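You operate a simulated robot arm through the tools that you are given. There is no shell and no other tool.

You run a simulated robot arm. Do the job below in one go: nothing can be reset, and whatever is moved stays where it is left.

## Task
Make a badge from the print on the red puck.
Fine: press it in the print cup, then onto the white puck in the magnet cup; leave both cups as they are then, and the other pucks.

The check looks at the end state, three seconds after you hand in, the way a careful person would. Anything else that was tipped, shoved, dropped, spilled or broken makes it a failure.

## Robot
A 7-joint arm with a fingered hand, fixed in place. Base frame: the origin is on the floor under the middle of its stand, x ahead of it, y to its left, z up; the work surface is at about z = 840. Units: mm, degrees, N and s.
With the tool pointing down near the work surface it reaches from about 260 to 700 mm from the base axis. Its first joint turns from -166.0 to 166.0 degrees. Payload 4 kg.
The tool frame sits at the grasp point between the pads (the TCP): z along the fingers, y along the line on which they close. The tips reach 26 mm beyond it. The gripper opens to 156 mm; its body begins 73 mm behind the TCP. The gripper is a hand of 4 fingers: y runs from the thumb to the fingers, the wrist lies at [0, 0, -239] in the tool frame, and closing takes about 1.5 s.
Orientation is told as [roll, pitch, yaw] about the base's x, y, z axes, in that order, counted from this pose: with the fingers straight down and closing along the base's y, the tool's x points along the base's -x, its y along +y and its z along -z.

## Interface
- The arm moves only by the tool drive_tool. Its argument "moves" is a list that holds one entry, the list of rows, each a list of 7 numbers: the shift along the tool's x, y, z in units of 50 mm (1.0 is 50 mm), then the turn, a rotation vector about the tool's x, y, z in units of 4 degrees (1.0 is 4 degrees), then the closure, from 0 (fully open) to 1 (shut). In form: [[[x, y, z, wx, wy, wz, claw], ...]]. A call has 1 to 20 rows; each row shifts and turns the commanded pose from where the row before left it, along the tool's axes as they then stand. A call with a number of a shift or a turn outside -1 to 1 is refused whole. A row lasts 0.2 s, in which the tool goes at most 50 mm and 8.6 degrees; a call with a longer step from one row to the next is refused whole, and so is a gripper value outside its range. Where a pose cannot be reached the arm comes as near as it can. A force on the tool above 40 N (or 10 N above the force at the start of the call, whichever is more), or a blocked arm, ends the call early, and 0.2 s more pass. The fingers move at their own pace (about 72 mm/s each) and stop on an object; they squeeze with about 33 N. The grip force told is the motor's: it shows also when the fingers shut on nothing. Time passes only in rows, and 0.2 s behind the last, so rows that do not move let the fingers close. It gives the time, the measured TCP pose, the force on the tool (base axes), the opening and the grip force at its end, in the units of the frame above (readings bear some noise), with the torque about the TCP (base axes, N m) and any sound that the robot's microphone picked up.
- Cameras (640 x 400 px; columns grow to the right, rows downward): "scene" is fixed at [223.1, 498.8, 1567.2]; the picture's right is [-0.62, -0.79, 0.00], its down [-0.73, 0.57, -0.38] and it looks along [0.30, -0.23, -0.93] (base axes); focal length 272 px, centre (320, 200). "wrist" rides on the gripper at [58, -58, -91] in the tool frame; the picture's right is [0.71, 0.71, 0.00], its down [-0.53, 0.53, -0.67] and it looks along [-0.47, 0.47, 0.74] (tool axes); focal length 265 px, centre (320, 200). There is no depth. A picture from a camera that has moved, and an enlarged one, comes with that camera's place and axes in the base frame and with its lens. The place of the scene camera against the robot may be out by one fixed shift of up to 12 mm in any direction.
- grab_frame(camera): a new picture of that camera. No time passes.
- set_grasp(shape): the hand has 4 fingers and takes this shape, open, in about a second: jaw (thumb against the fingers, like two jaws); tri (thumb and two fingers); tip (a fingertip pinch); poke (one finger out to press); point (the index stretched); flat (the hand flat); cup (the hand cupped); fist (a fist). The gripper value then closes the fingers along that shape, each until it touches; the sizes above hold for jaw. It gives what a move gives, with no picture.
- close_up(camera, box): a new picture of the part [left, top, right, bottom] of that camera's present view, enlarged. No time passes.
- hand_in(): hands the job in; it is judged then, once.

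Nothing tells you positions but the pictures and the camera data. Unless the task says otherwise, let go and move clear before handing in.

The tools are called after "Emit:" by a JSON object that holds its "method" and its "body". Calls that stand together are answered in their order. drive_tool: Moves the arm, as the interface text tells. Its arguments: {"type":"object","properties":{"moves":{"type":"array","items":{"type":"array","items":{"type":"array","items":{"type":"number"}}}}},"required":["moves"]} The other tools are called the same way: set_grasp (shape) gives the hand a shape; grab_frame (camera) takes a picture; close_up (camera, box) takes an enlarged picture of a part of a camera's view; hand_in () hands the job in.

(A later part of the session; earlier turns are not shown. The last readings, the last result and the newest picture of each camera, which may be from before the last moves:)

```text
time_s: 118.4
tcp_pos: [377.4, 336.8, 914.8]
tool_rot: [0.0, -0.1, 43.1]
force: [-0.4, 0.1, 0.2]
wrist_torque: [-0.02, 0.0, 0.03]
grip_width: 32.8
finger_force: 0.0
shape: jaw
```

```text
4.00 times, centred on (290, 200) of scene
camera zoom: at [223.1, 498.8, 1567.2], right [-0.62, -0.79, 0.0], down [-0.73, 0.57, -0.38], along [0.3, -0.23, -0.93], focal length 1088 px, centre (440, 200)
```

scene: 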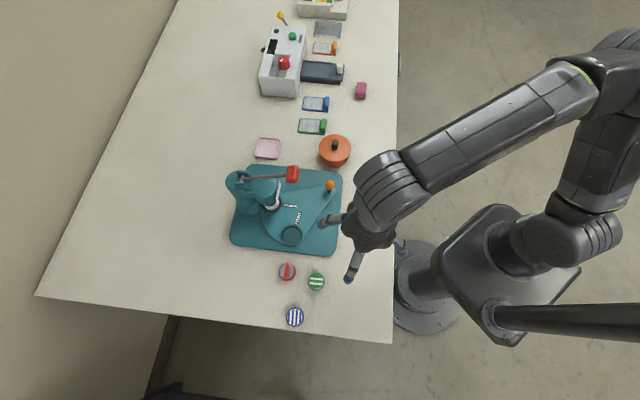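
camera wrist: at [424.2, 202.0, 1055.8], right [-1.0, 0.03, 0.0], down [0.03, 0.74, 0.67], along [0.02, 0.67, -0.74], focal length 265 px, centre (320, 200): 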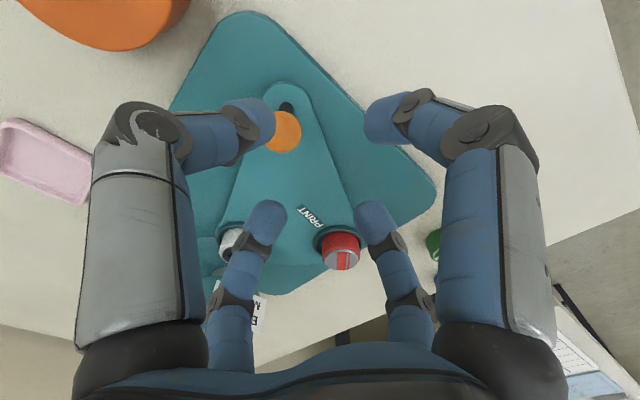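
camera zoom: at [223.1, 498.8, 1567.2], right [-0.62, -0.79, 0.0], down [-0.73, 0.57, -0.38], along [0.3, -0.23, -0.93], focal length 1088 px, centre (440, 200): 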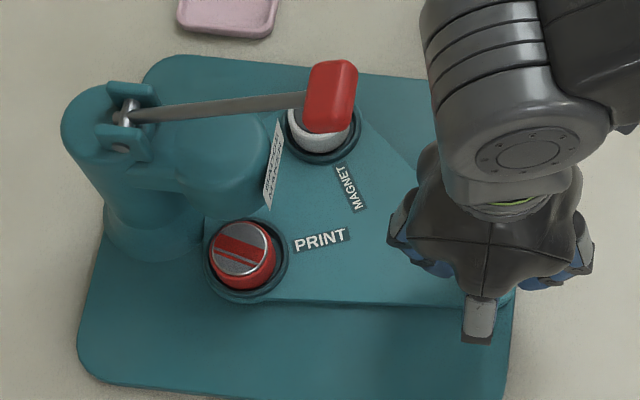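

Good. What I took for the ram was actually the white puck in the magnet cup, and it has moved out with its cup. I'll continue the last part more carefully, watching for a stop.

Emit:
{"method": "drive_tool", "body": {"moves": [[[-0.0549, 0.146, 0, 0, 0, 0, 0.79], [-0.0674, 0.1406, 0, 0, 0, 0, 0.79], [-0.0794, 0.1344, 0, 0, 0, 0, 0.79], [0, 0, 0, 0, 0, 0, 0.79]]]}}

Emit:
{"method": "close_up", "body": {"camera": "wrist", "box": [200, 40, 440, 240]}}

Emit:
{"method": "close_up", "body": {"camera": "scene", "box": [210, 150, 370, 250]}}

```text
time_s: 119.4
tcp_pos: [369.9, 359.5, 914.2]
tool_rot: [0.0, 0.0, 43.0]
force: [1.2, 0.0, 0.1]
wrist_torque: [0.02, 0.01, 0.02]
grip_width: 33.3
finger_force: 0.1
shape: jaw
```

```text
2.00 times, centred on (320, 140) of wrist
camera zoom: at [369.1, 277.4, 1005.3], right [-1.0, 0.03, 0.0], down [0.03, 0.74, 0.67], along [0.02, 0.67, -0.74], focal length 531 px, centre (320, 320)
```

zoom: 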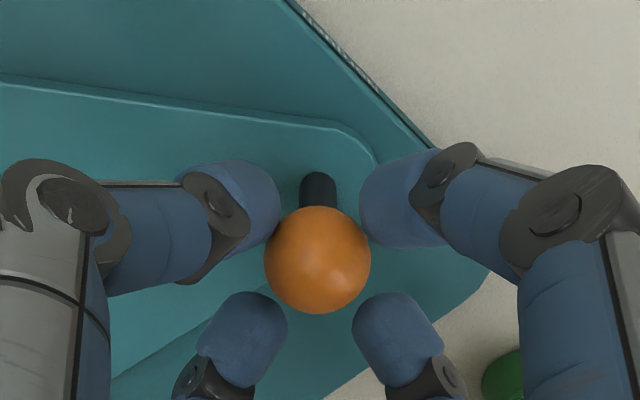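

```text
4.00 times, centred on (290, 200) of scene
camera zoom: at [223.1, 498.8, 1567.2], right [-0.62, -0.79, 0.0], down [-0.73, 0.57, -0.38], along [0.3, -0.23, -0.93], focal length 1088 px, centre (440, 200)
```

zoom: 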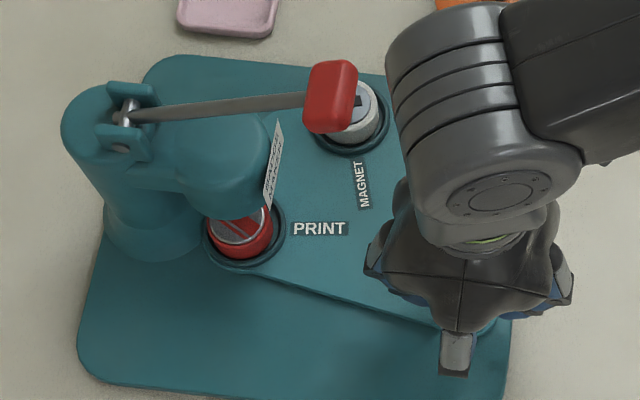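

Emit:
{"method": "drive_tool", "body": {"moves": [[[-0.0908, 0.1267, 0, 0, 0, 0, 0.79], [-0.0508, 0.0593, 0, 0, 0, 0, 0.79], [0, 0, 0, 0, 0, 0, 0.79]]]}}

Emit:
{"method": "close_up", "body": {"camera": "wrist", "box": [200, 40, 440, 240]}}

Emit:
{"method": "close_up", "body": {"camera": "scene", "box": [210, 150, 370, 250]}}

```text
time_s: 120.2
tcp_pos: [370.1, 370.3, 914.1]
tool_rot: [0.0, 0.0, 43.0]
force: [0.4, 1.1, -0.1]
wrist_torque: [0.05, 0.02, 0.01]
grip_width: 33.0
finger_force: 0.0
shape: jaw
```

```text
2.00 times, centred on (320, 140) of wrist
camera zoom: at [368.2, 288.7, 1005.4], right [-1.0, 0.03, 0.0], down [0.03, 0.74, 0.67], along [0.02, 0.67, -0.74], focal length 531 px, centre (320, 320)
```

zoom: 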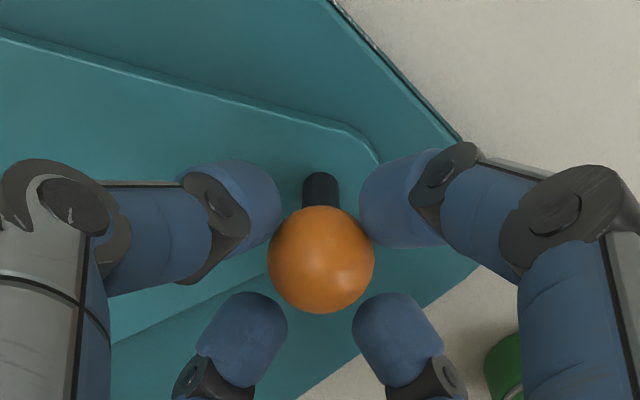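

```text
4.00 times, centred on (290, 200) of scene
camera zoom: at [223.1, 498.8, 1567.2], right [-0.62, -0.79, 0.0], down [-0.73, 0.57, -0.38], along [0.3, -0.23, -0.93], focal length 1088 px, centre (440, 200)
```

zoom: 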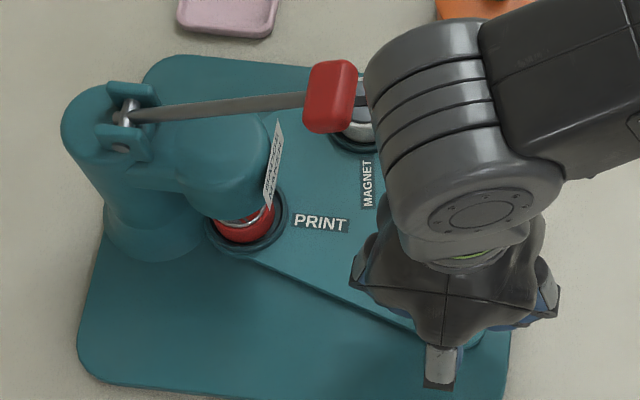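

The print cup now sits where the magnet cup was in the earlier pictures. I'll zoom in to compare more exactly.

Emit:
{"method": "close_up", "body": {"camera": "scene", "box": [220, 180, 300, 230]}}

Emit:
{"method": "close_up", "body": {"camera": "scene", "box": [210, 120, 370, 220]}}

```text
8.00 times, centred on (260, 205) of scene
camera zoom: at [223.1, 498.8, 1567.2], right [-0.62, -0.79, 0.0], down [-0.73, 0.57, -0.38], along [0.3, -0.23, -0.93], focal length 2176 px, centre (800, 160)
```

zoom: 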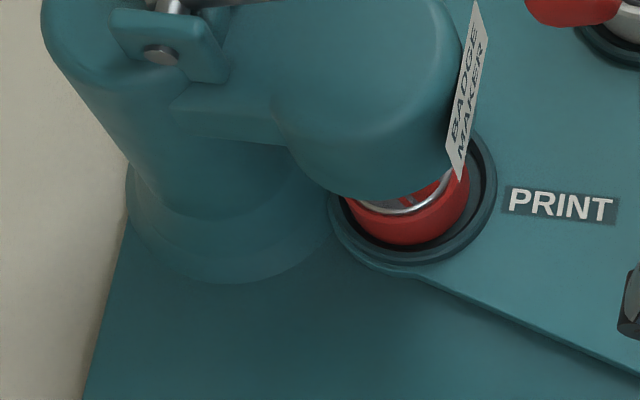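

```text
4.00 times, centred on (290, 170) of scene
camera zoom: at [223.1, 498.8, 1567.2], right [-0.62, -0.79, 0.0], down [-0.73, 0.57, -0.38], along [0.3, -0.23, -0.93], focal length 1088 px, centre (440, 320)
```

zoom: 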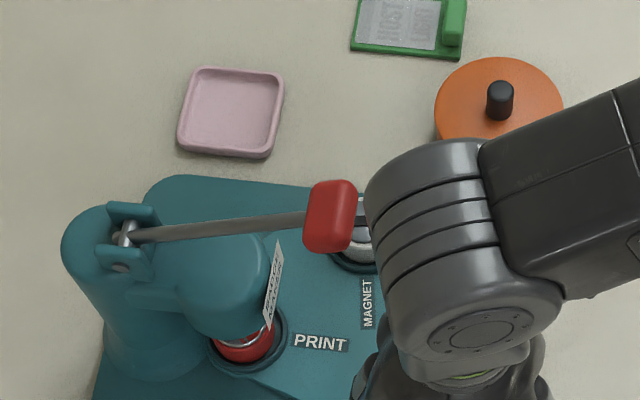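

Ring and label match the magnet cup's original position to within about a pixel, so the print cup is under the ram. I'll open the cage, rise off the knob and back away from the lever.

Emit:
{"method": "drive_tool", "body": {"moves": [[[0, 0, 0, 0, 0, 0, 0.7], [0, 0, 0, 0, 0, 0, 0.6], [0, 0, 0, 0, 0, 0, 0.6], [0, 0, -0.2, 0, 0, 0, 0.6], [0, 0, -0.4, 0, 0, 0, 0.6], [0, 0, -0.5, 0, 0, 0, 0.6], [0.4, 0.0, -0.1, 0, 0, 0, 0.6], [0.5, 0.0, 0, 0, 0, 0, 0.6], [0.4, 0, 0, 0, 0, 0, 0.6], [0, 0, 0, 0, 0, 0, 0.6]]]}}

Emit:
{"method": "close_up", "body": {"camera": "scene", "box": [210, 120, 370, 220]}}

Emit:
{"method": "grab_frame", "body": {"camera": "wrist"}}

```text
time_s: 122.4
tcp_pos: [324.2, 326.0, 972.6]
tool_rot: [0.0, 0.0, 43.1]
force: [0.7, 0.2, 0.5]
wrist_torque: [0.03, 0.03, -0.02]
grip_width: 62.0
finger_force: 0.0
shape: jaw
```

```text
4.00 times, centred on (290, 170) of scene
camera zoom: at [223.1, 498.8, 1567.2], right [-0.62, -0.79, 0.0], down [-0.73, 0.57, -0.38], along [0.3, -0.23, -0.93], focal length 1088 px, centre (440, 320)
```

zoom: 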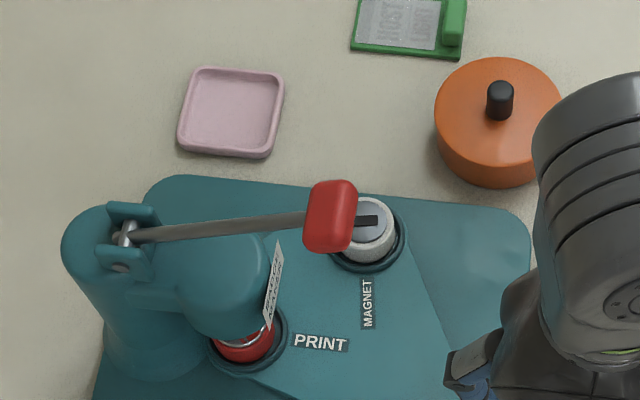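

```text
taken
camera wrist: at [320.6, 243.8, 1065.4], right [-1.0, 0.03, 0.0], down [0.03, 0.74, 0.67], along [0.02, 0.67, -0.74], focal length 265 px, centre (320, 200)
```

wrist: 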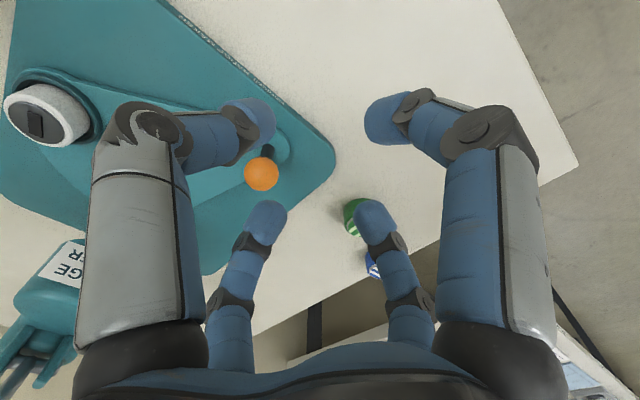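

The plate stays put. I'll rise to lever height in free space and take a fist shape for pushing the lever.

Emit:
{"method": "drive_tool", "body": {"moves": [[[0, 0, -0.7, 0, 0, 0, 0.6], [0, 0, -0.7, 0, 0, 0, 0.6], [0, 0, -0.7, 0, 0, 0, 0.6], [0, 0, -0.7, 0, 0, 0, 0.6], [0, 0, 0, 0, 0, 0, 0.6]]]}}

Emit:
{"method": "set_grasp", "body": {"shape": "fist"}}

Emit:
{"method": "drive_tool", "body": {"moves": [[[0, 0, 0, 0, 0, 0, 0.5], [0, 0, 0, 0, 0, 0, 1], [0, 0, 0, 0, 0, 0, 1], [0, 0, 0, 0, 0, 0, 1], [0, 0, 0, 0, 0, 0, 1], [0, 0, 0, 0, 0, 0, 1], [0, 0, 0, 0, 0, 0, 1], [0, 0, 0, 0, 0, 0, 1]]]}}

Emit:
{"method": "grab_frame", "body": {"camera": "wrist"}}

Emit:
{"method": "close_up", "body": {"camera": "scene", "box": [260, 120, 480, 260]}}

```text
time_s: 123.6
tcp_pos: [321.0, 326.6, 1115.4]
tool_rot: [-0.1, 0.0, 43.0]
force: [0.6, 0.2, -0.3]
wrist_torque: [0.0, -0.02, 0.0]
grip_width: 62.0
finger_force: 0.1
shape: jaw
```

```text
time_s: 124.5
tcp_pos: [322.5, 327.0, 1113.9]
tool_rot: [0.0, 0.0, 42.9]
force: [0.4, -0.1, -0.1]
wrist_torque: [0.0, 0.0, 0.0]
grip_width: 0.1
finger_force: 0.0
shape: fist
```

```text
time_s: 126.3
tcp_pos: [321.5, 327.2, 1115.4]
tool_rot: [0.0, 0.0, 43.0]
force: [0.5, 0.2, -0.9]
wrist_torque: [-0.06, 0.03, 0.01]
grip_width: 0.2
finger_force: 0.0
shape: fist
```

```text
taken
camera wrist: at [320.2, 244.5, 1205.6], right [-1.0, 0.03, 0.0], down [0.03, 0.74, 0.67], along [0.02, 0.67, -0.74], focal length 265 px, centre (320, 200)
```

wrist: 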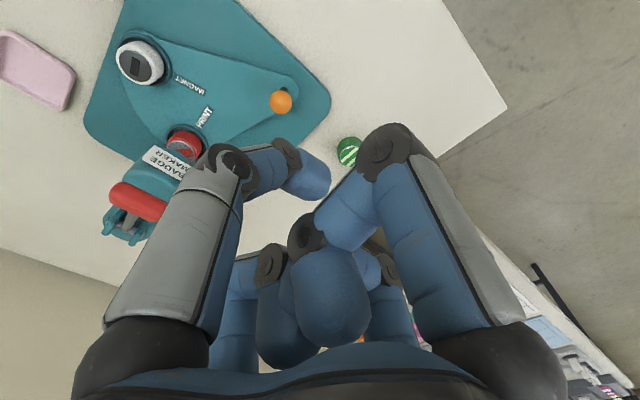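

```text
2.86 times, centred on (370, 190) of scene
camera zoom: at [223.1, 498.8, 1567.2], right [-0.62, -0.79, 0.0], down [-0.73, 0.57, -0.38], along [0.3, -0.23, -0.93], focal length 777 px, centre (177, 229)
```

zoom: 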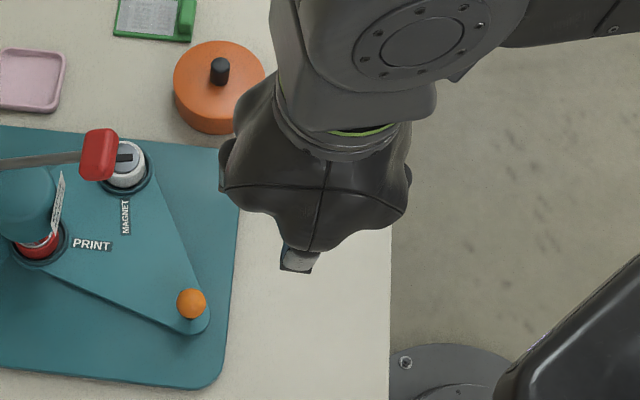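

A curled fist isn't flat underneath. Four closed fingertips in "jaw" make a symmetric pusher, so I'll use that instead.

Emit:
{"method": "set_grasp", "body": {"shape": "jaw"}}

Emit:
{"method": "drive_tool", "body": {"moves": [[[0, 0, 0, 0, 0, 0, 0.5], [0, 0, 0, 0, 0, 0, 0.8], [0, 0, 0, 0, 0, 0, 1], [0, 0, 0, 0, 0, 0, 1], [0, 0, 0, 0, 0, 0, 1], [0, 0, 0, 0, 0, 0, 1], [0, 0, 0, 0, 0, 0, 1], [0, 0, 0, 0, 0, 0, 1]]]}}

Emit:
{"method": "grab_frame", "body": {"camera": "wrist"}}

Emit:
{"method": "close_up", "body": {"camera": "wrist", "box": [60, 100, 260, 260]}}

```text
time_s: 127.2
tcp_pos: [321.8, 326.2, 1113.7]
tool_rot: [0.0, 0.0, 43.1]
force: [0.0, -0.8, 0.7]
wrist_torque: [-0.01, 0.02, 0.04]
grip_width: 122.9
finger_force: 0.1
shape: jaw
```

```text
time_s: 129.0
tcp_pos: [322.5, 326.8, 1115.4]
tool_rot: [0.0, -0.1, 43.0]
force: [-0.5, -0.2, 0.6]
wrist_torque: [0.02, -0.03, 0.0]
grip_width: 8.2
finger_force: 32.5
shape: jaw
```

```text
taken
camera wrist: at [320.2, 244.5, 1205.6], right [-1.0, 0.03, 0.0], down [0.03, 0.74, 0.67], along [0.02, 0.67, -0.74], focal length 265 px, centre (320, 200)
```

wrist: 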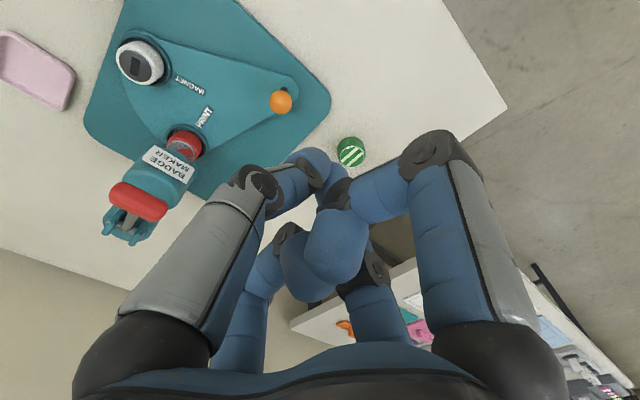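

```text
2.50 times, centred on (160, 180) of wrist
camera zoom: at [320.2, 244.5, 1205.6], right [-1.0, 0.03, 0.0], down [0.03, 0.74, 0.67], along [0.02, 0.67, -0.74], focal length 664 px, centre (720, 250)
```

zoom: 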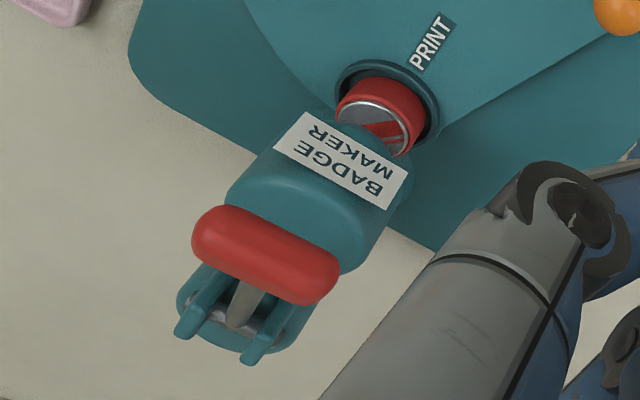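

The handle bar is centred near [467, 380, 1053] and runs perpendicular to the lever. I'll move the closed fingertips to a point above it, with clearance.

Emit:
{"method": "drive_tool", "body": {"moves": [[[-0.711, -0.3005, 0, 0, 0, 0, 1], [-0.711, -0.3005, 0, 0, 0, 0, 1], [-0.711, -0.3005, 0, 0, 0, 0, 1], [-0.711, -0.3005, 0, 0, 0, 0, 1], [0, 0, 0, 0, 0, 0, 1]]]}}

Emit:
{"method": "grab_frame", "body": {"camera": "wrist"}}

Emit:
{"method": "close_up", "body": {"camera": "scene", "box": [210, 100, 370, 200]}}

```text
time_s: 130.2
tcp_pos: [466.8, 380.0, 1115.7]
tool_rot: [-0.1, 0.0, 43.0]
force: [0.0, -0.6, 0.3]
wrist_torque: [0.03, 0.01, 0.0]
grip_width: 8.0
finger_force: 33.4
shape: jaw
```

```text
taken
camera wrist: at [465.0, 297.8, 1205.5], right [-1.0, 0.03, 0.0], down [0.03, 0.74, 0.67], along [0.02, 0.67, -0.74], focal length 265 px, centre (320, 200)
```

wrist: 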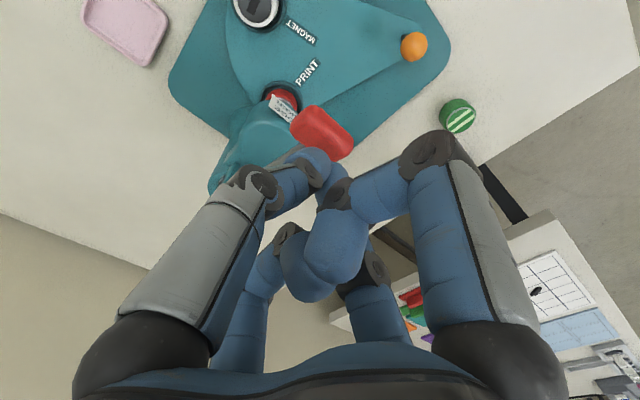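

```text
4.00 times, centred on (290, 150) of scene
camera zoom: at [223.1, 498.8, 1567.2], right [-0.62, -0.79, 0.0], down [-0.73, 0.57, -0.38], along [0.3, -0.23, -0.93], focal length 1088 px, centre (440, 400)
```

zoom: 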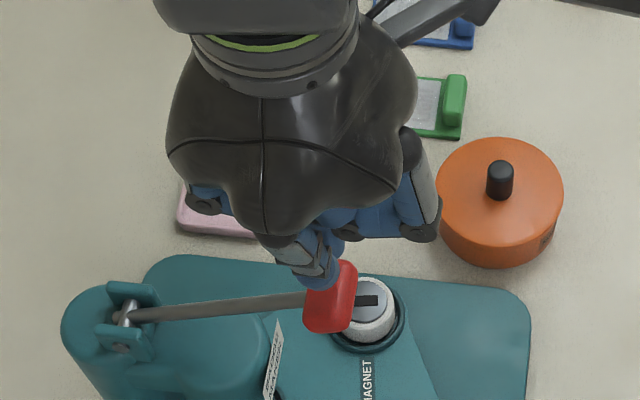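

Right above the handle. I'll come down onto it gently and begin pressing, following its arc and watching the force.

Emit:
{"method": "drive_tool", "body": {"moves": [[[0.07, 0, 0.2, 0, 0, 0, 1], [0, 0, 0.16, 0, 0, 0, 1], [0.02, 0, 0.08, 0, 0, 0, 1], [0.02, 0, 0.08, 0, 0, 0, 1], [0.02, 0, 0.08, 0, 0, 0, 1], [0, 0, 0, 0, 0, 0, 1]]]}}

Emit:
{"method": "grab_frame", "body": {"camera": "wrist"}}

Emit:
{"method": "close_up", "body": {"camera": "scene", "box": [210, 100, 370, 200]}}

```text
time_s: 131.6
tcp_pos: [462.0, 376.1, 1083.8]
tool_rot: [0.1, 0.0, 43.0]
force: [-0.1, 0.0, 0.6]
wrist_torque: [0.01, 0.01, 0.0]
grip_width: 8.1
finger_force: 33.1
shape: jaw
```

```text
taken
camera wrist: at [460.6, 293.0, 1175.7], right [-1.0, 0.03, 0.0], down [0.03, 0.74, 0.67], along [0.02, 0.67, -0.74], focal length 265 px, centre (320, 200)
```

wrist: 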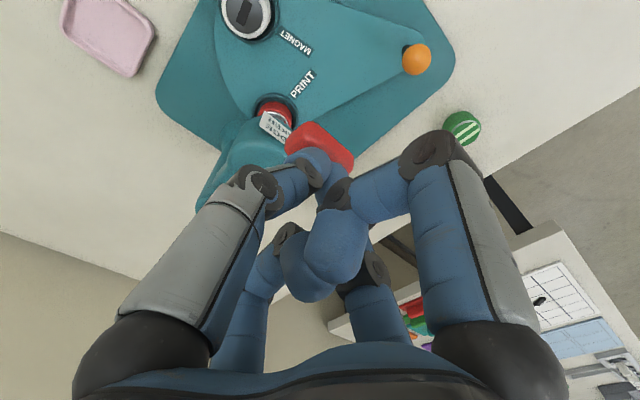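

```text
4.00 times, centred on (290, 150) of scene
camera zoom: at [223.1, 498.8, 1567.2], right [-0.62, -0.79, 0.0], down [-0.73, 0.57, -0.38], along [0.3, -0.23, -0.93], focal length 1088 px, centre (440, 400)
```

zoom: 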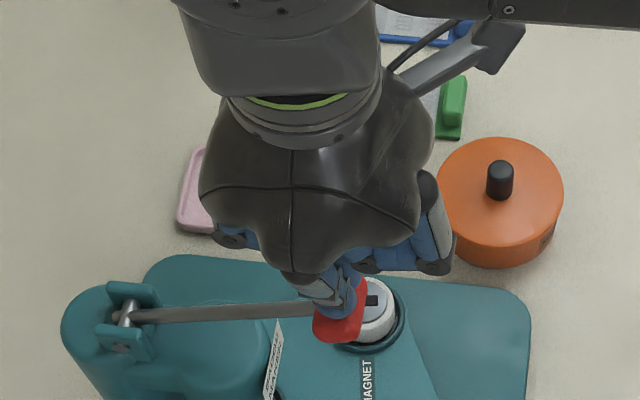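

Emit:
{"method": "drive_tool", "body": {"moves": [[[0.04, 0, 0.14, 0, 0, 0, 1], [0.032, 0, 0.14, 0, 0, 0, 1], [0.026, 0, 0.14, 0, 0, 0, 1], [0.02, 0, 0.14, 0, 0, 0, 1], [0, 0, 0, 0, 0, 0, 1]]]}}

Emit:
{"method": "grab_frame", "body": {"camera": "wrist"}}

Emit:
{"method": "close_up", "body": {"camera": "scene", "box": [210, 120, 370, 220]}}

```text
time_s: 132.8
tcp_pos: [458.6, 371.5, 1057.3]
tool_rot: [0.0, 0.0, 43.1]
force: [-0.2, 0.7, 0.9]
wrist_torque: [0.01, 0.05, 0.0]
grip_width: 8.2
finger_force: 33.3
shape: jaw
```

```text
taken
camera wrist: at [456.1, 288.9, 1147.6], right [-1.0, 0.03, 0.0], down [0.03, 0.74, 0.67], along [0.02, 0.67, -0.74], focal length 265 px, centre (320, 200)
```

wrist: 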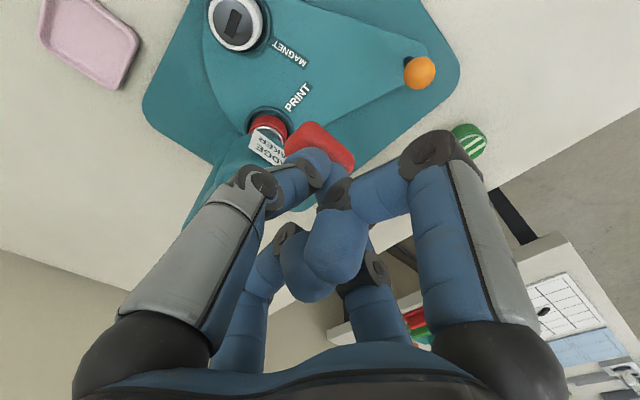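

```text
4.00 times, centred on (290, 170) of scene
camera zoom: at [223.1, 498.8, 1567.2], right [-0.62, -0.79, 0.0], down [-0.73, 0.57, -0.38], along [0.3, -0.23, -0.93], focal length 1088 px, centre (440, 320)
```

zoom: 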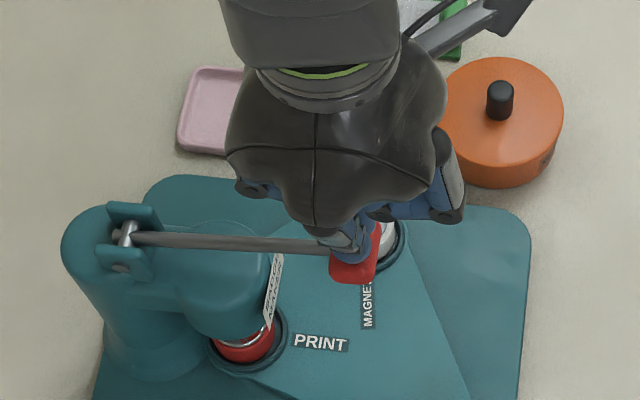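

The lever follows down with almost no resistance. Continuing until the ram meets the puck.

Emit:
{"method": "drive_tool", "body": {"moves": [[[0.014, 0, 0.14, 0, 0, 0, 1], [0.008, 0, 0.14, 0, 0, 0, 1], [0.002, 0, 0.14, 0, 0, 0, 1], [-0.006, 0, 0.14, 0, 0, 0, 1], [0, 0, 0, 0, 0, 0, 1]]]}}

Emit:
{"method": "grab_frame", "body": {"camera": "wrist"}}

Emit:
{"method": "close_up", "body": {"camera": "scene", "box": [210, 120, 370, 220]}}

```text
time_s: 134.0
tcp_pos: [458.6, 371.4, 1029.0]
tool_rot: [0.1, 0.0, 43.0]
force: [-1.2, -0.8, 4.0]
wrist_torque: [-0.01, 0.06, 0.01]
grip_width: 8.3
finger_force: 32.6
shape: jaw
```

```text
taken
camera wrist: at [455.7, 288.5, 1119.4], right [-1.0, 0.03, 0.0], down [0.03, 0.74, 0.67], along [0.02, 0.67, -0.74], focal length 265 px, centre (320, 200)
```

wrist: 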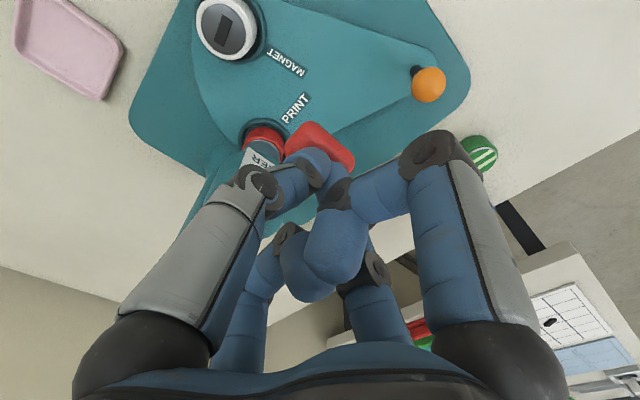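

```text
4.00 times, centred on (290, 170) of scene
camera zoom: at [223.1, 498.8, 1567.2], right [-0.62, -0.79, 0.0], down [-0.73, 0.57, -0.38], along [0.3, -0.23, -0.93], focal length 1088 px, centre (440, 320)
```

zoom: 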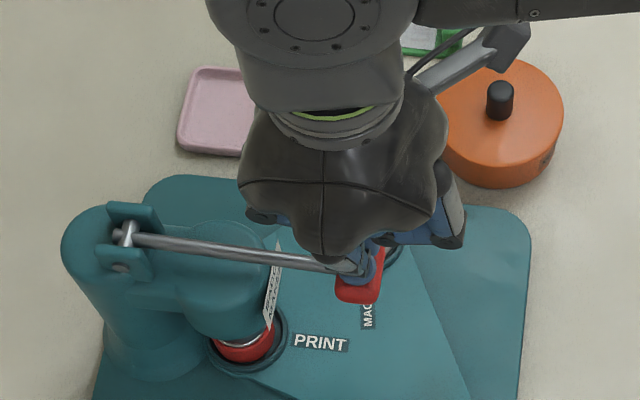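

Force is starting to build. One finger points at the press head and could touch it lower down, so I'll lift off a little and see whether the lever springs back, then turn the hand 45° before pressing further.

Emit:
{"method": "drive_tool", "body": {"moves": [[[0, 0, -0.4, 0, 0, 0, 1], [0, 0, -0.4, 0, 0, 0, 1], [0, 0, 0, 0, 0, 0, 1], [0, 0, 0, 0, 0, 0, 1], [0, 0, 0, 0, 0, 0, 1]]]}}

Emit:
{"method": "close_up", "body": {"camera": "scene", "box": [210, 120, 370, 220]}}

Emit:
{"method": "grab_frame", "body": {"camera": "wrist"}}

```text
time_s: 135.2
tcp_pos: [457.4, 371.5, 1068.3]
tool_rot: [0.0, -0.1, 42.9]
force: [0.0, -0.5, 1.9]
wrist_torque: [0.0, -0.02, -0.03]
grip_width: 8.4
finger_force: 32.7
shape: jaw
```

```text
4.00 times, centred on (290, 170) of scene
camera zoom: at [223.1, 498.8, 1567.2], right [-0.62, -0.79, 0.0], down [-0.73, 0.57, -0.38], along [0.3, -0.23, -0.93], focal length 1088 px, centre (440, 320)
```

zoom: 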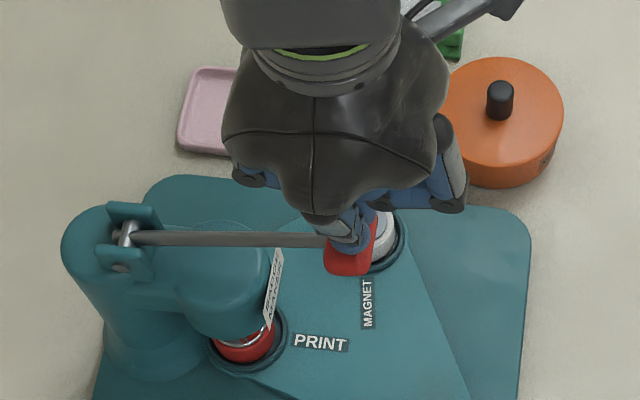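

```text
taken
camera wrist: at [455.6, 288.4, 1159.3], right [-1.0, 0.03, 0.0], down [0.03, 0.74, 0.67], along [0.02, 0.67, -0.74], focal length 265 px, centre (320, 200)
```

wrist: 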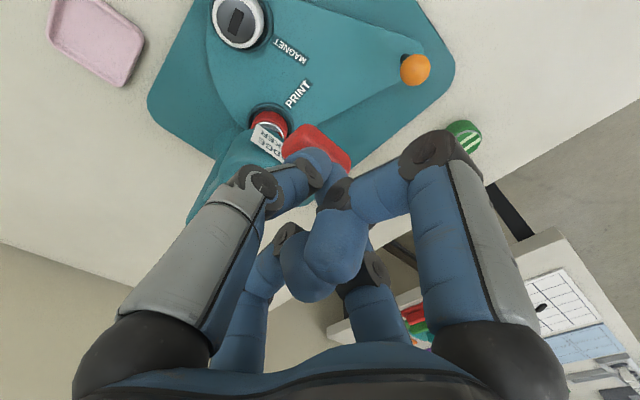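

The lever is spring-loaded and returns by itself. I'll rise clear, turn to yaw 88° and press again.

Emit:
{"method": "drive_tool", "body": {"moves": [[[-0.08, 0, -0.5, 0, 0, 0, 1], [-0.05, 0, -0.5, 0, 0, 0, 1], [0, 0, 0, 0, 0, -1, 1], [0, 0, 0, 0, 0, -1, 1], [0, 0, 0, 0, 0, -1, 1], [0, 0, 0, 0, 0, -1, 1], [0, 0, 0, 0, 0, -1, 1], [0, 0, 0, 0, 0, -1, 1], [0, 0, 0, 0, 0, -1, 1], [0, 0, 0, 0, 0, -1, 1], [0, 0, 0, 0, 0, -1, 1], [0, 0, 0, 0, 0, -1, 1], [0, 0, 0, 0, 0, -1, 1], [0, 0, 0, 0, 0, 0, 1]]]}}

Emit:
{"method": "grab_frame", "body": {"camera": "wrist"}}

Emit:
{"method": "close_up", "body": {"camera": "scene", "box": [210, 100, 370, 200]}}

```text
time_s: 138.2
tcp_pos: [463.2, 375.0, 1118.5]
tool_rot: [0.1, 0.0, 87.1]
force: [-0.1, -0.2, -0.1]
wrist_torque: [0.01, 0.0, 0.01]
grip_width: 8.3
finger_force: 32.7
shape: jaw
```

```text
taken
camera wrist: at [518.5, 313.6, 1209.5], right [-0.74, -0.67, 0.0], down [-0.5, 0.55, 0.67], along [-0.45, 0.5, -0.74], focal length 265 px, centre (320, 200)
```

wrist: 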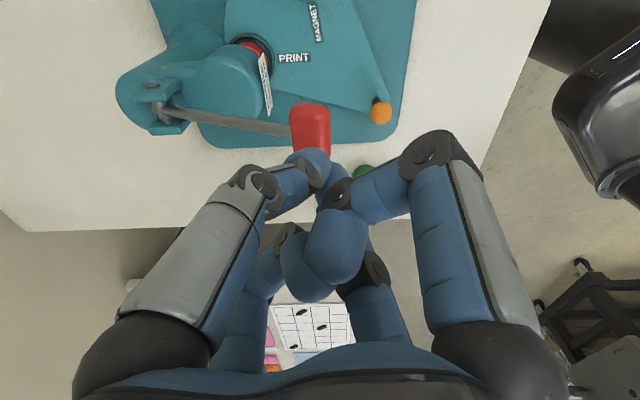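

```text
4.00 times, centred on (290, 150) of scene
camera zoom: at [223.1, 498.8, 1567.2], right [-0.62, -0.79, 0.0], down [-0.73, 0.57, -0.38], along [0.3, -0.23, -0.93], focal length 1088 px, centre (440, 400)
```

zoom: 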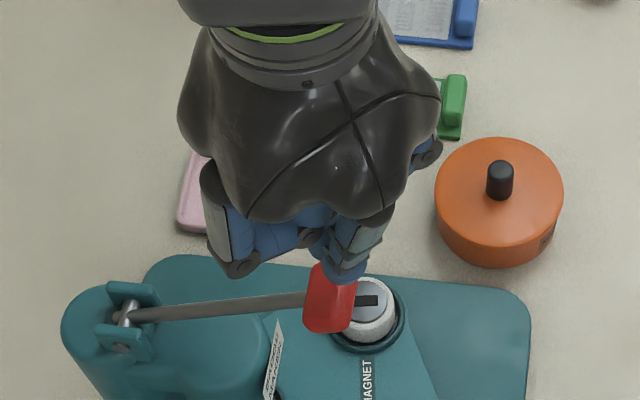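

Emit:
{"method": "drive_tool", "body": {"moves": [[[0.01, 0.009, 0.4, 0, 0, 0, 1], [0.01, 0.009, 0.2, 0, 0, 0, 1], [0.01, 0.009, 0.2, 0, 0, 0, 1], [0.01, 0.009, 0.2, 0, 0, 0, 1], [0.01, 0.009, 0.2, 0, 0, 0, 1], [0.01, 0.009, 0.2, 0, 0, 0, 1], [0.01, 0.009, 0.2, 0, 0, 0, 1], [0, 0, 0.14, 0, 0, 0, 1], [0, 0, 0, 0, 0, 0, 1]]]}}

Emit:
{"method": "grab_frame", "body": {"camera": "wrist"}}

Emit:
{"method": "close_up", "body": {"camera": "scene", "box": [210, 120, 370, 220]}}

```text
time_s: 140.2
tcp_pos: [459.4, 372.5, 1031.3]
tool_rot: [0.1, -0.1, 87.0]
force: [0.8, -1.0, 2.5]
wrist_torque: [-0.03, 0.02, 0.03]
grip_width: 8.3
finger_force: 32.8
shape: jaw
```

```text
taken
camera wrist: at [515.2, 310.4, 1122.6], right [-0.74, -0.67, 0.0], down [-0.5, 0.55, 0.67], along [-0.45, 0.5, -0.74], focal length 265 px, centre (320, 200)
```

wrist: 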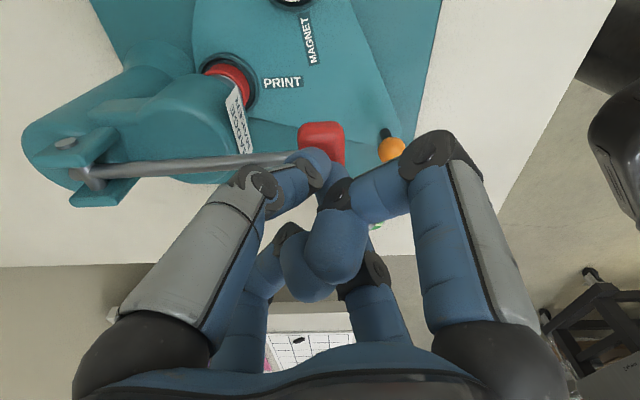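

```text
4.00 times, centred on (290, 170) of scene
camera zoom: at [223.1, 498.8, 1567.2], right [-0.62, -0.79, 0.0], down [-0.73, 0.57, -0.38], along [0.3, -0.23, -0.93], focal length 1088 px, centre (440, 320)
```

zoom: 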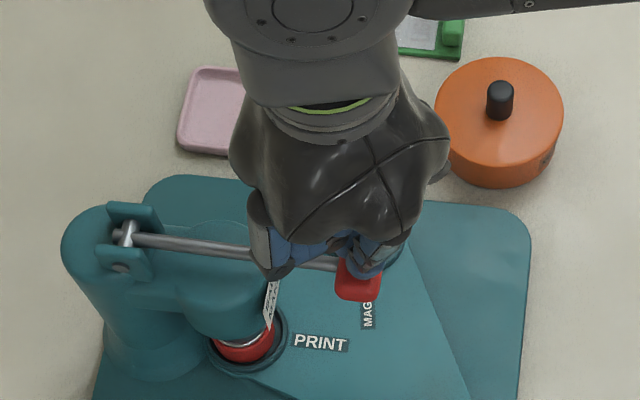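

Emit:
{"method": "drive_tool", "body": {"moves": [[[-0.002, -0.002, 0.12, 0, 0, 0, 1], [-0.006, -0.005, 0.12, 0, 0, 0, 1], [-0.01, -0.009, 0.12, 0, 0, 0, 1], [0, 0, 0, 0, 0, 0, 1]]]}}

Emit:
{"method": "close_up", "body": {"camera": "wrist", "box": [120, 20, 420, 220]}}

Emit:
{"method": "close_up", "body": {"camera": "scene", "box": [210, 120, 370, 220]}}

```text
time_s: 141.2
tcp_pos: [461.0, 372.7, 1013.5]
tool_rot: [0.0, 0.0, 87.0]
force: [-0.3, -1.1, 2.9]
wrist_torque: [-0.01, 0.06, -0.03]
grip_width: 8.4
finger_force: 33.1
shape: jaw
```

```text
2.00 times, centred on (270, 120) of wrist
camera zoom: at [515.9, 311.1, 1104.5], right [-0.74, -0.67, 0.0], down [-0.5, 0.55, 0.67], along [-0.45, 0.5, -0.74], focal length 531 px, centre (420, 360)
```

zoom: 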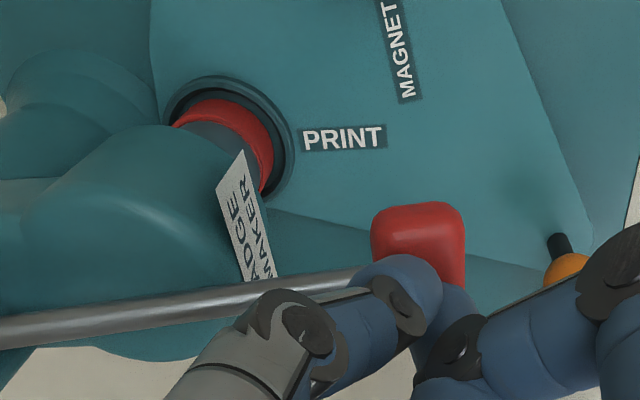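

```text
4.00 times, centred on (290, 170) of scene
camera zoom: at [223.1, 498.8, 1567.2], right [-0.62, -0.79, 0.0], down [-0.73, 0.57, -0.38], along [0.3, -0.23, -0.93], focal length 1088 px, centre (440, 320)
```

zoom: 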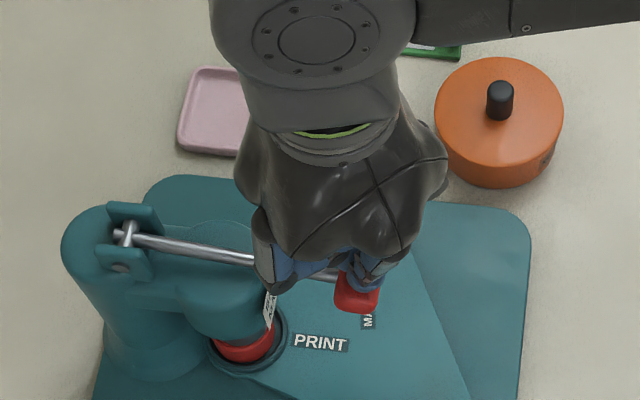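

The ram is descending onto the puck. I'll continue in small steps.

Emit:
{"method": "drive_tool", "body": {"moves": [[[-0.012, -0.01, 0.1, 0, 0, 0, 1], [-0.014, -0.012, 0.1, 0, 0, 0, 1], [-0.016, -0.014, 0.1, 0, 0, 0, 1], [0, 0, 0, 0, 0, 0, 1]]]}}

Emit:
{"method": "close_up", "body": {"camera": "wrist", "box": [120, 20, 420, 220]}}

Emit:
{"method": "close_up", "body": {"camera": "scene", "box": [210, 120, 370, 220]}}

```text
time_s: 141.8
tcp_pos: [460.9, 375.5, 1011.1]
tool_rot: [-0.3, -0.5, 87.0]
force: [-2.3, -3.2, 13.5]
wrist_torque: [-0.1, 0.19, 0.05]
grip_width: 8.3
finger_force: 33.4
shape: jaw
stopped in row 3: the force on the tool passed its limit at 45 N (the readings are from after the stop); the commanded pose is now the measured one
```

```text
2.00 times, centred on (270, 120) of wrist
camera zoom: at [515.7, 312.7, 1102.5], right [-0.74, -0.67, -0.01], down [-0.5, 0.55, 0.67], along [-0.44, 0.5, -0.74], focal length 531 px, centre (420, 360)
```

zoom: 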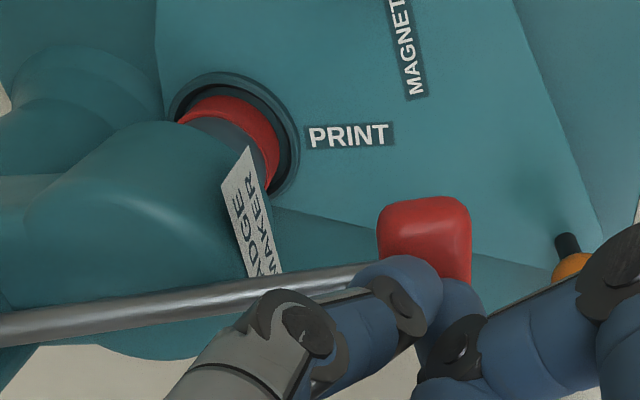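

```text
4.00 times, centred on (290, 170) of scene
camera zoom: at [223.1, 498.8, 1567.2], right [-0.62, -0.79, 0.0], down [-0.73, 0.57, -0.38], along [0.3, -0.23, -0.93], focal length 1088 px, centre (440, 320)
```

zoom: 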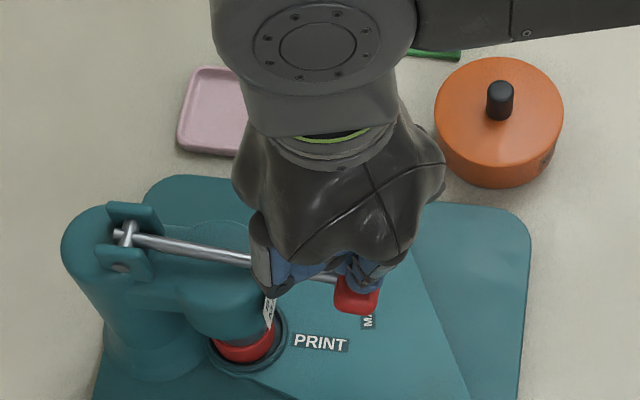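

Force rose sharply to 45 N as the ram met the puck. I'll press again gently from here and hold, to make sure the press stroke completes.

Emit:
{"method": "drive_tool", "body": {"moves": [[[-0.002, -0.002, 0.02, 0, 0, 0, 1], [-0.002, -0.002, 0.02, 0, 0, 0, 1], [0, 0, 0, 0, 0, 0, 1]]]}}

Emit:
{"method": "drive_tool", "body": {"moves": [[[0, 0, 0.02, 0, 0, 0, 1], [0, 0, 0.02, 0, 0, 0, 1], [0, 0, 0, 0, 0, 0, 1], [0, 0, 0, 0, 0, 0, 1]]]}}

Emit:
{"method": "close_up", "body": {"camera": "wrist", "box": [140, 20, 260, 100]}}

```text
time_s: 142.8
tcp_pos: [460.4, 376.5, 1011.7]
tool_rot: [-0.6, -0.7, 87.0]
force: [-4.2, -3.6, 13.3]
wrist_torque: [-0.06, 0.22, 0.01]
grip_width: 8.1
finger_force: 32.9
shape: jaw
stopped in row 3: the force on the tool passed its limit at 41 N (the readings are from after the stop); the commanded pose is now the measured one
```

```text
time_s: 143.8
tcp_pos: [459.7, 377.1, 1012.1]
tool_rot: [-0.6, -0.9, 87.1]
force: [-3.3, -2.7, 13.0]
wrist_torque: [-0.06, 0.2, 0.02]
grip_width: 8.6
finger_force: 32.6
shape: jaw
stopped in row 4: the force on the tool passed its limit at 41 N (the readings are from after the stop); the commanded pose is now the measured one
```

```text
5.00 times, centred on (200, 60) of wrist
camera zoom: at [515.3, 313.7, 1102.5], right [-0.74, -0.67, -0.02], down [-0.51, 0.54, 0.67], along [-0.44, 0.51, -0.74], focal length 1327 px, centre (920, 900)
```

zoom: 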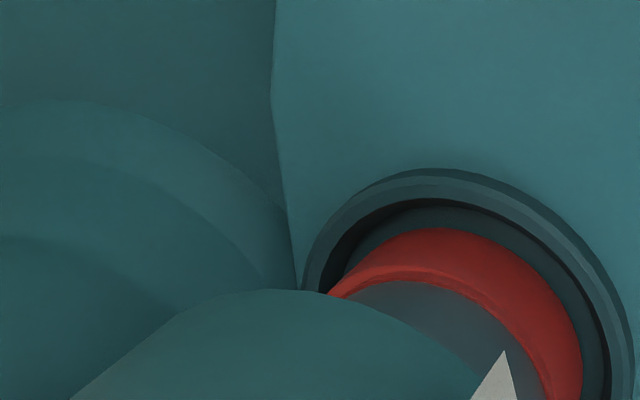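

The ram is firmly on the puck. I'll let the lever rise by lifting the hand and then check whether the print has left the red puck.

Emit:
{"method": "drive_tool", "body": {"moves": [[[0, 0, -0.1, 0, 0, 0, 1], [0, 0, -0.2, 0, 0, 0, 1], [0, 0, -0.3, 0, 0, 0, 1], [0, 0, -0.3, 0, 0, 0, 1], [0, 0, -0.4, 0, 0, 0, 1], [0, 0, -0.4, 0, 0, 0, 1], [0, 0, -0.4, 0, 0, 0, 1], [0, 0, -0.2, 0, 0, 0, 1], [0, 0, 0, 0, 0, 0, 1]]]}}

Emit:
{"method": "close_up", "body": {"camera": "wrist", "box": [180, 0, 380, 120]}}

Emit:
{"method": "close_up", "body": {"camera": "scene", "box": [220, 180, 300, 230]}}

Emit:
{"method": "close_up", "body": {"camera": "scene", "box": [210, 120, 370, 220]}}

```text
time_s: 145.8
tcp_pos: [459.4, 374.5, 1125.1]
tool_rot: [-0.5, -0.7, 87.0]
force: [-1.6, 0.2, 0.4]
wrist_torque: [0.03, 0.01, 0.0]
grip_width: 8.3
finger_force: 33.3
shape: jaw
```

```text
3.20 times, centred on (280, 60) of wrist
camera zoom: at [514.5, 312.7, 1216.1], right [-0.74, -0.67, -0.02], down [-0.5, 0.54, 0.67], along [-0.44, 0.51, -0.74], focal length 849 px, centre (448, 648)
```

zoom: 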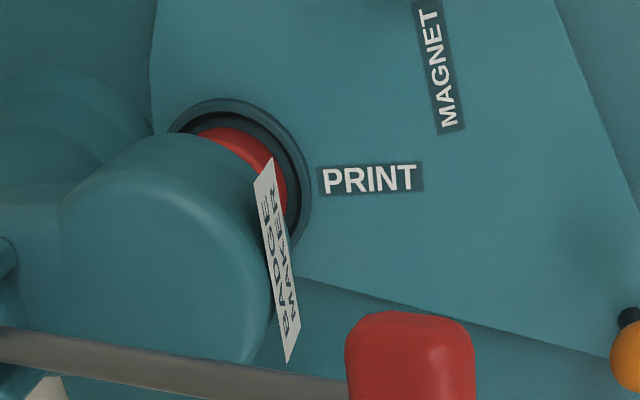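

```text
8.00 times, centred on (260, 205) of scene
camera zoom: at [223.1, 498.8, 1567.2], right [-0.62, -0.79, 0.0], down [-0.73, 0.57, -0.38], along [0.3, -0.23, -0.93], focal length 2176 px, centre (800, 160)
```

zoom: 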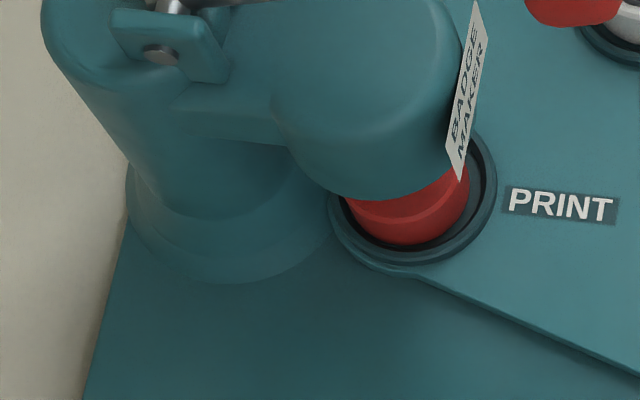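

```text
4.00 times, centred on (290, 170) of scene
camera zoom: at [223.1, 498.8, 1567.2], right [-0.62, -0.79, 0.0], down [-0.73, 0.57, -0.38], along [0.3, -0.23, -0.93], focal length 1088 px, centre (440, 320)
```

zoom: 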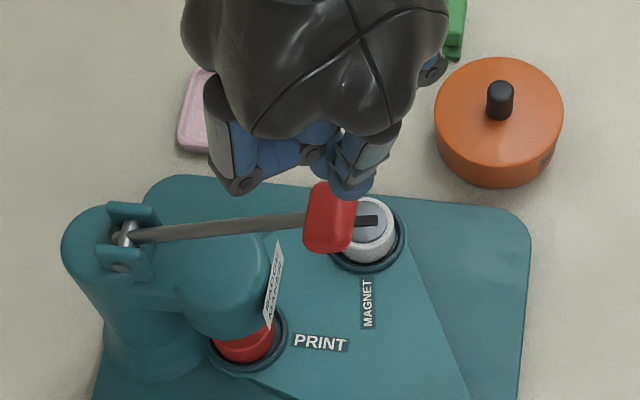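

The print has left the red puck, whose top is now plain red, so the ram holds it. Next I'll back away, turn to yaw 43°, open the fingers and go back to the knob.

Emit:
{"method": "drive_tool", "body": {"moves": [[[0.338, 0.843, 0, -0.125, 0.175, 0, 1], [0.338, 0.843, 0, 0, 0, 0, 1], [0.338, 0.843, 0, 0, 0, 0, 0.9], [0, 0, 0, 0, 0, 1, 0.8], [0, 0, 0, 0, 0, 1, 0.7], [0, 0, 0, 0, 0, 1, 0.6], [0, 0, 0, 0, 0, 1, 0.6], [0, 0, 0, 0, 0, 1, 0.6], [0, 0, 0, 0, 0, 1, 0.6], [0, 0, 0, 0, 0, 1, 0.6], [0, 0, 0, 0, 0, 1, 0.6], [0, 0, 0, 0, 0, 1, 0.6], [0, 0, 0, 0, 0, 1, 0.6], [0, 0, 0, 0, 0, 1, 0.6], [0, 0, 0.7, 0, 0, 0, 0.6], [0, 0, 0.7, 0, 0, 0, 0.6], [0, 0, 0.7, 0, 0, 0, 0.6], [0, 0, 0.7, 0, 0, 0, 0.6], [0, 0, 0, 0, 0, 0, 0.6]]]}}

Emit:
{"method": "grab_frame", "body": {"camera": "wrist"}}

Emit:
{"method": "close_up", "body": {"camera": "scene", "box": [210, 150, 370, 250]}}

```text
time_s: 149.8
tcp_pos: [331.3, 330.7, 984.9]
tool_rot: [0.0, 0.0, 43.0]
force: [-0.6, 0.0, -0.3]
wrist_torque: [0.04, 0.01, 0.0]
grip_width: 60.0
finger_force: 0.1
shape: jaw
```

```text
taken
camera wrist: at [328.4, 248.6, 1075.2], right [-1.0, 0.03, 0.0], down [0.03, 0.74, 0.67], along [0.02, 0.67, -0.74], focal length 265 px, centre (320, 200)
```

wrist: 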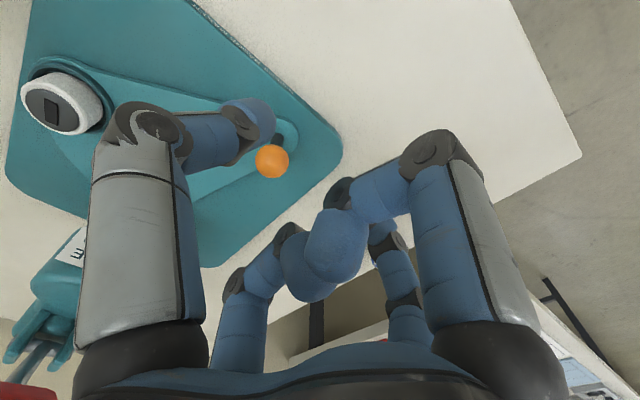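

```text
4.00 times, centred on (290, 200) of scene
camera zoom: at [223.1, 498.8, 1567.2], right [-0.62, -0.79, 0.0], down [-0.73, 0.57, -0.38], along [0.3, -0.23, -0.93], focal length 1088 px, centre (440, 200)
```

zoom: 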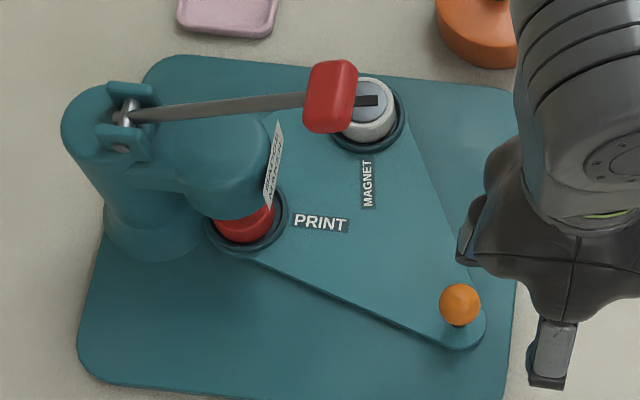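

Two fingers stayed crossed after the full close. I'll open the hand fully here to untangle them.

Emit:
{"method": "drive_tool", "body": {"moves": [[[0, 0, 0, 0, 0, 0, 0.4], [0, 0, 0, 0, 0, 0, 0.2], [0, 0, 0, 0, 0, 0, 0], [0, 0, 0, 0, 0, 0, 0], [0, 0, 0, 0, 0, 0, 0], [0, 0, 0, 0, 0, 0, 0]]]}}

Emit:
{"method": "grab_frame", "body": {"camera": "wrist"}}

```text
time_s: 151.2
tcp_pos: [329.8, 331.2, 984.5]
tool_rot: [0.1, -0.1, 43.1]
force: [-0.1, 0.6, -0.1]
wrist_torque: [-0.03, 0.01, -0.03]
grip_width: 122.8
finger_force: 0.0
shape: jaw
```

```text
taken
camera wrist: at [328.3, 248.7, 1075.7], right [-1.0, 0.03, 0.0], down [0.02, 0.74, 0.67], along [0.02, 0.67, -0.74], focal length 265 px, centre (320, 200)
```

wrist: 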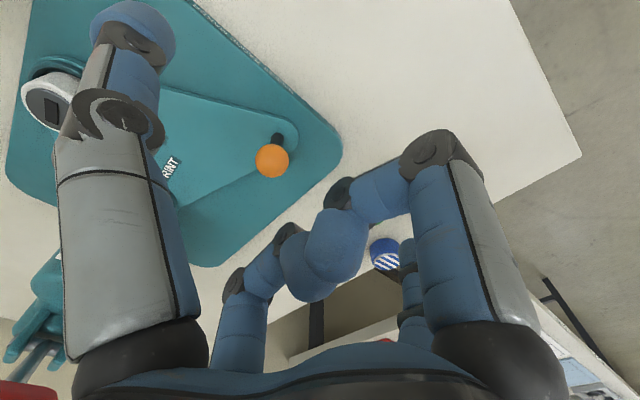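

The side fingers are hooked together, apparently from the fist shape. I'll try "point", which should extend one finger while the others curl, to unhook them.

Emit:
{"method": "set_grasp", "body": {"shape": "point"}}

Emit:
{"method": "grab_frame", "body": {"camera": "wrist"}}

```text
time_s: 152.1
tcp_pos: [329.4, 331.9, 985.1]
tool_rot: [0.0, 0.0, 43.1]
force: [-0.3, 0.5, -1.2]
wrist_torque: [-0.02, 0.0, -0.01]
grip_width: 150.4
finger_force: 0.0
shape: point
```

```text
taken
camera wrist: at [328.3, 248.6, 1075.7], right [-1.0, 0.03, 0.0], down [0.02, 0.74, 0.67], along [0.02, 0.67, -0.74], focal length 265 px, centre (320, 200)
```

wrist: 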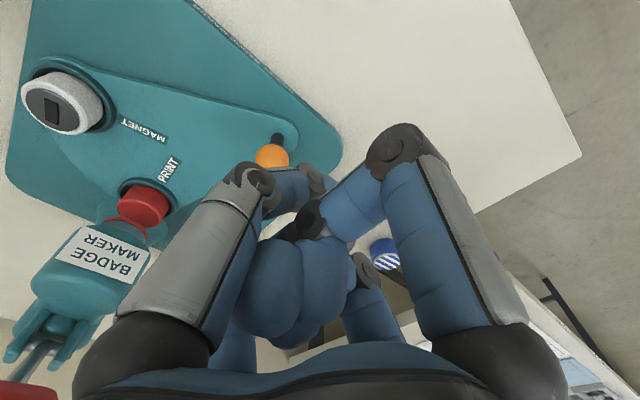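

Emit:
{"method": "set_grasp", "body": {"shape": "flat"}}

Emit:
{"method": "grab_frame", "body": {"camera": "wrist"}}

```text
time_s: 153.0
tcp_pos: [330.3, 331.2, 985.5]
tool_rot: [-0.1, -0.1, 43.1]
force: [0.9, -0.7, -0.1]
wrist_torque: [-0.02, 0.02, 0.01]
grip_width: 150.0
finger_force: 0.2
shape: flat
```

```text
taken
camera wrist: at [328.3, 248.6, 1075.7], right [-1.0, 0.03, 0.0], down [0.03, 0.74, 0.67], along [0.02, 0.67, -0.74], focal length 265 px, centre (320, 200)
```

wrist: 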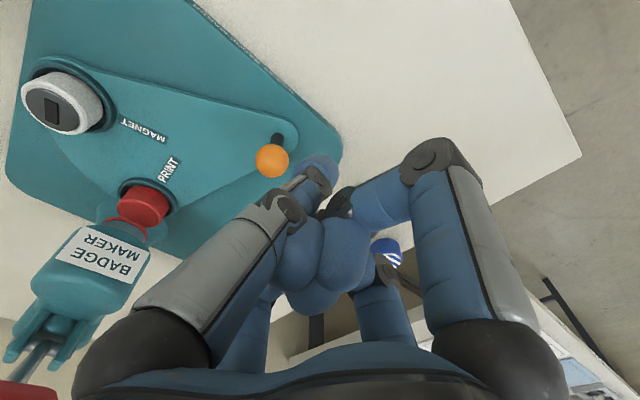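

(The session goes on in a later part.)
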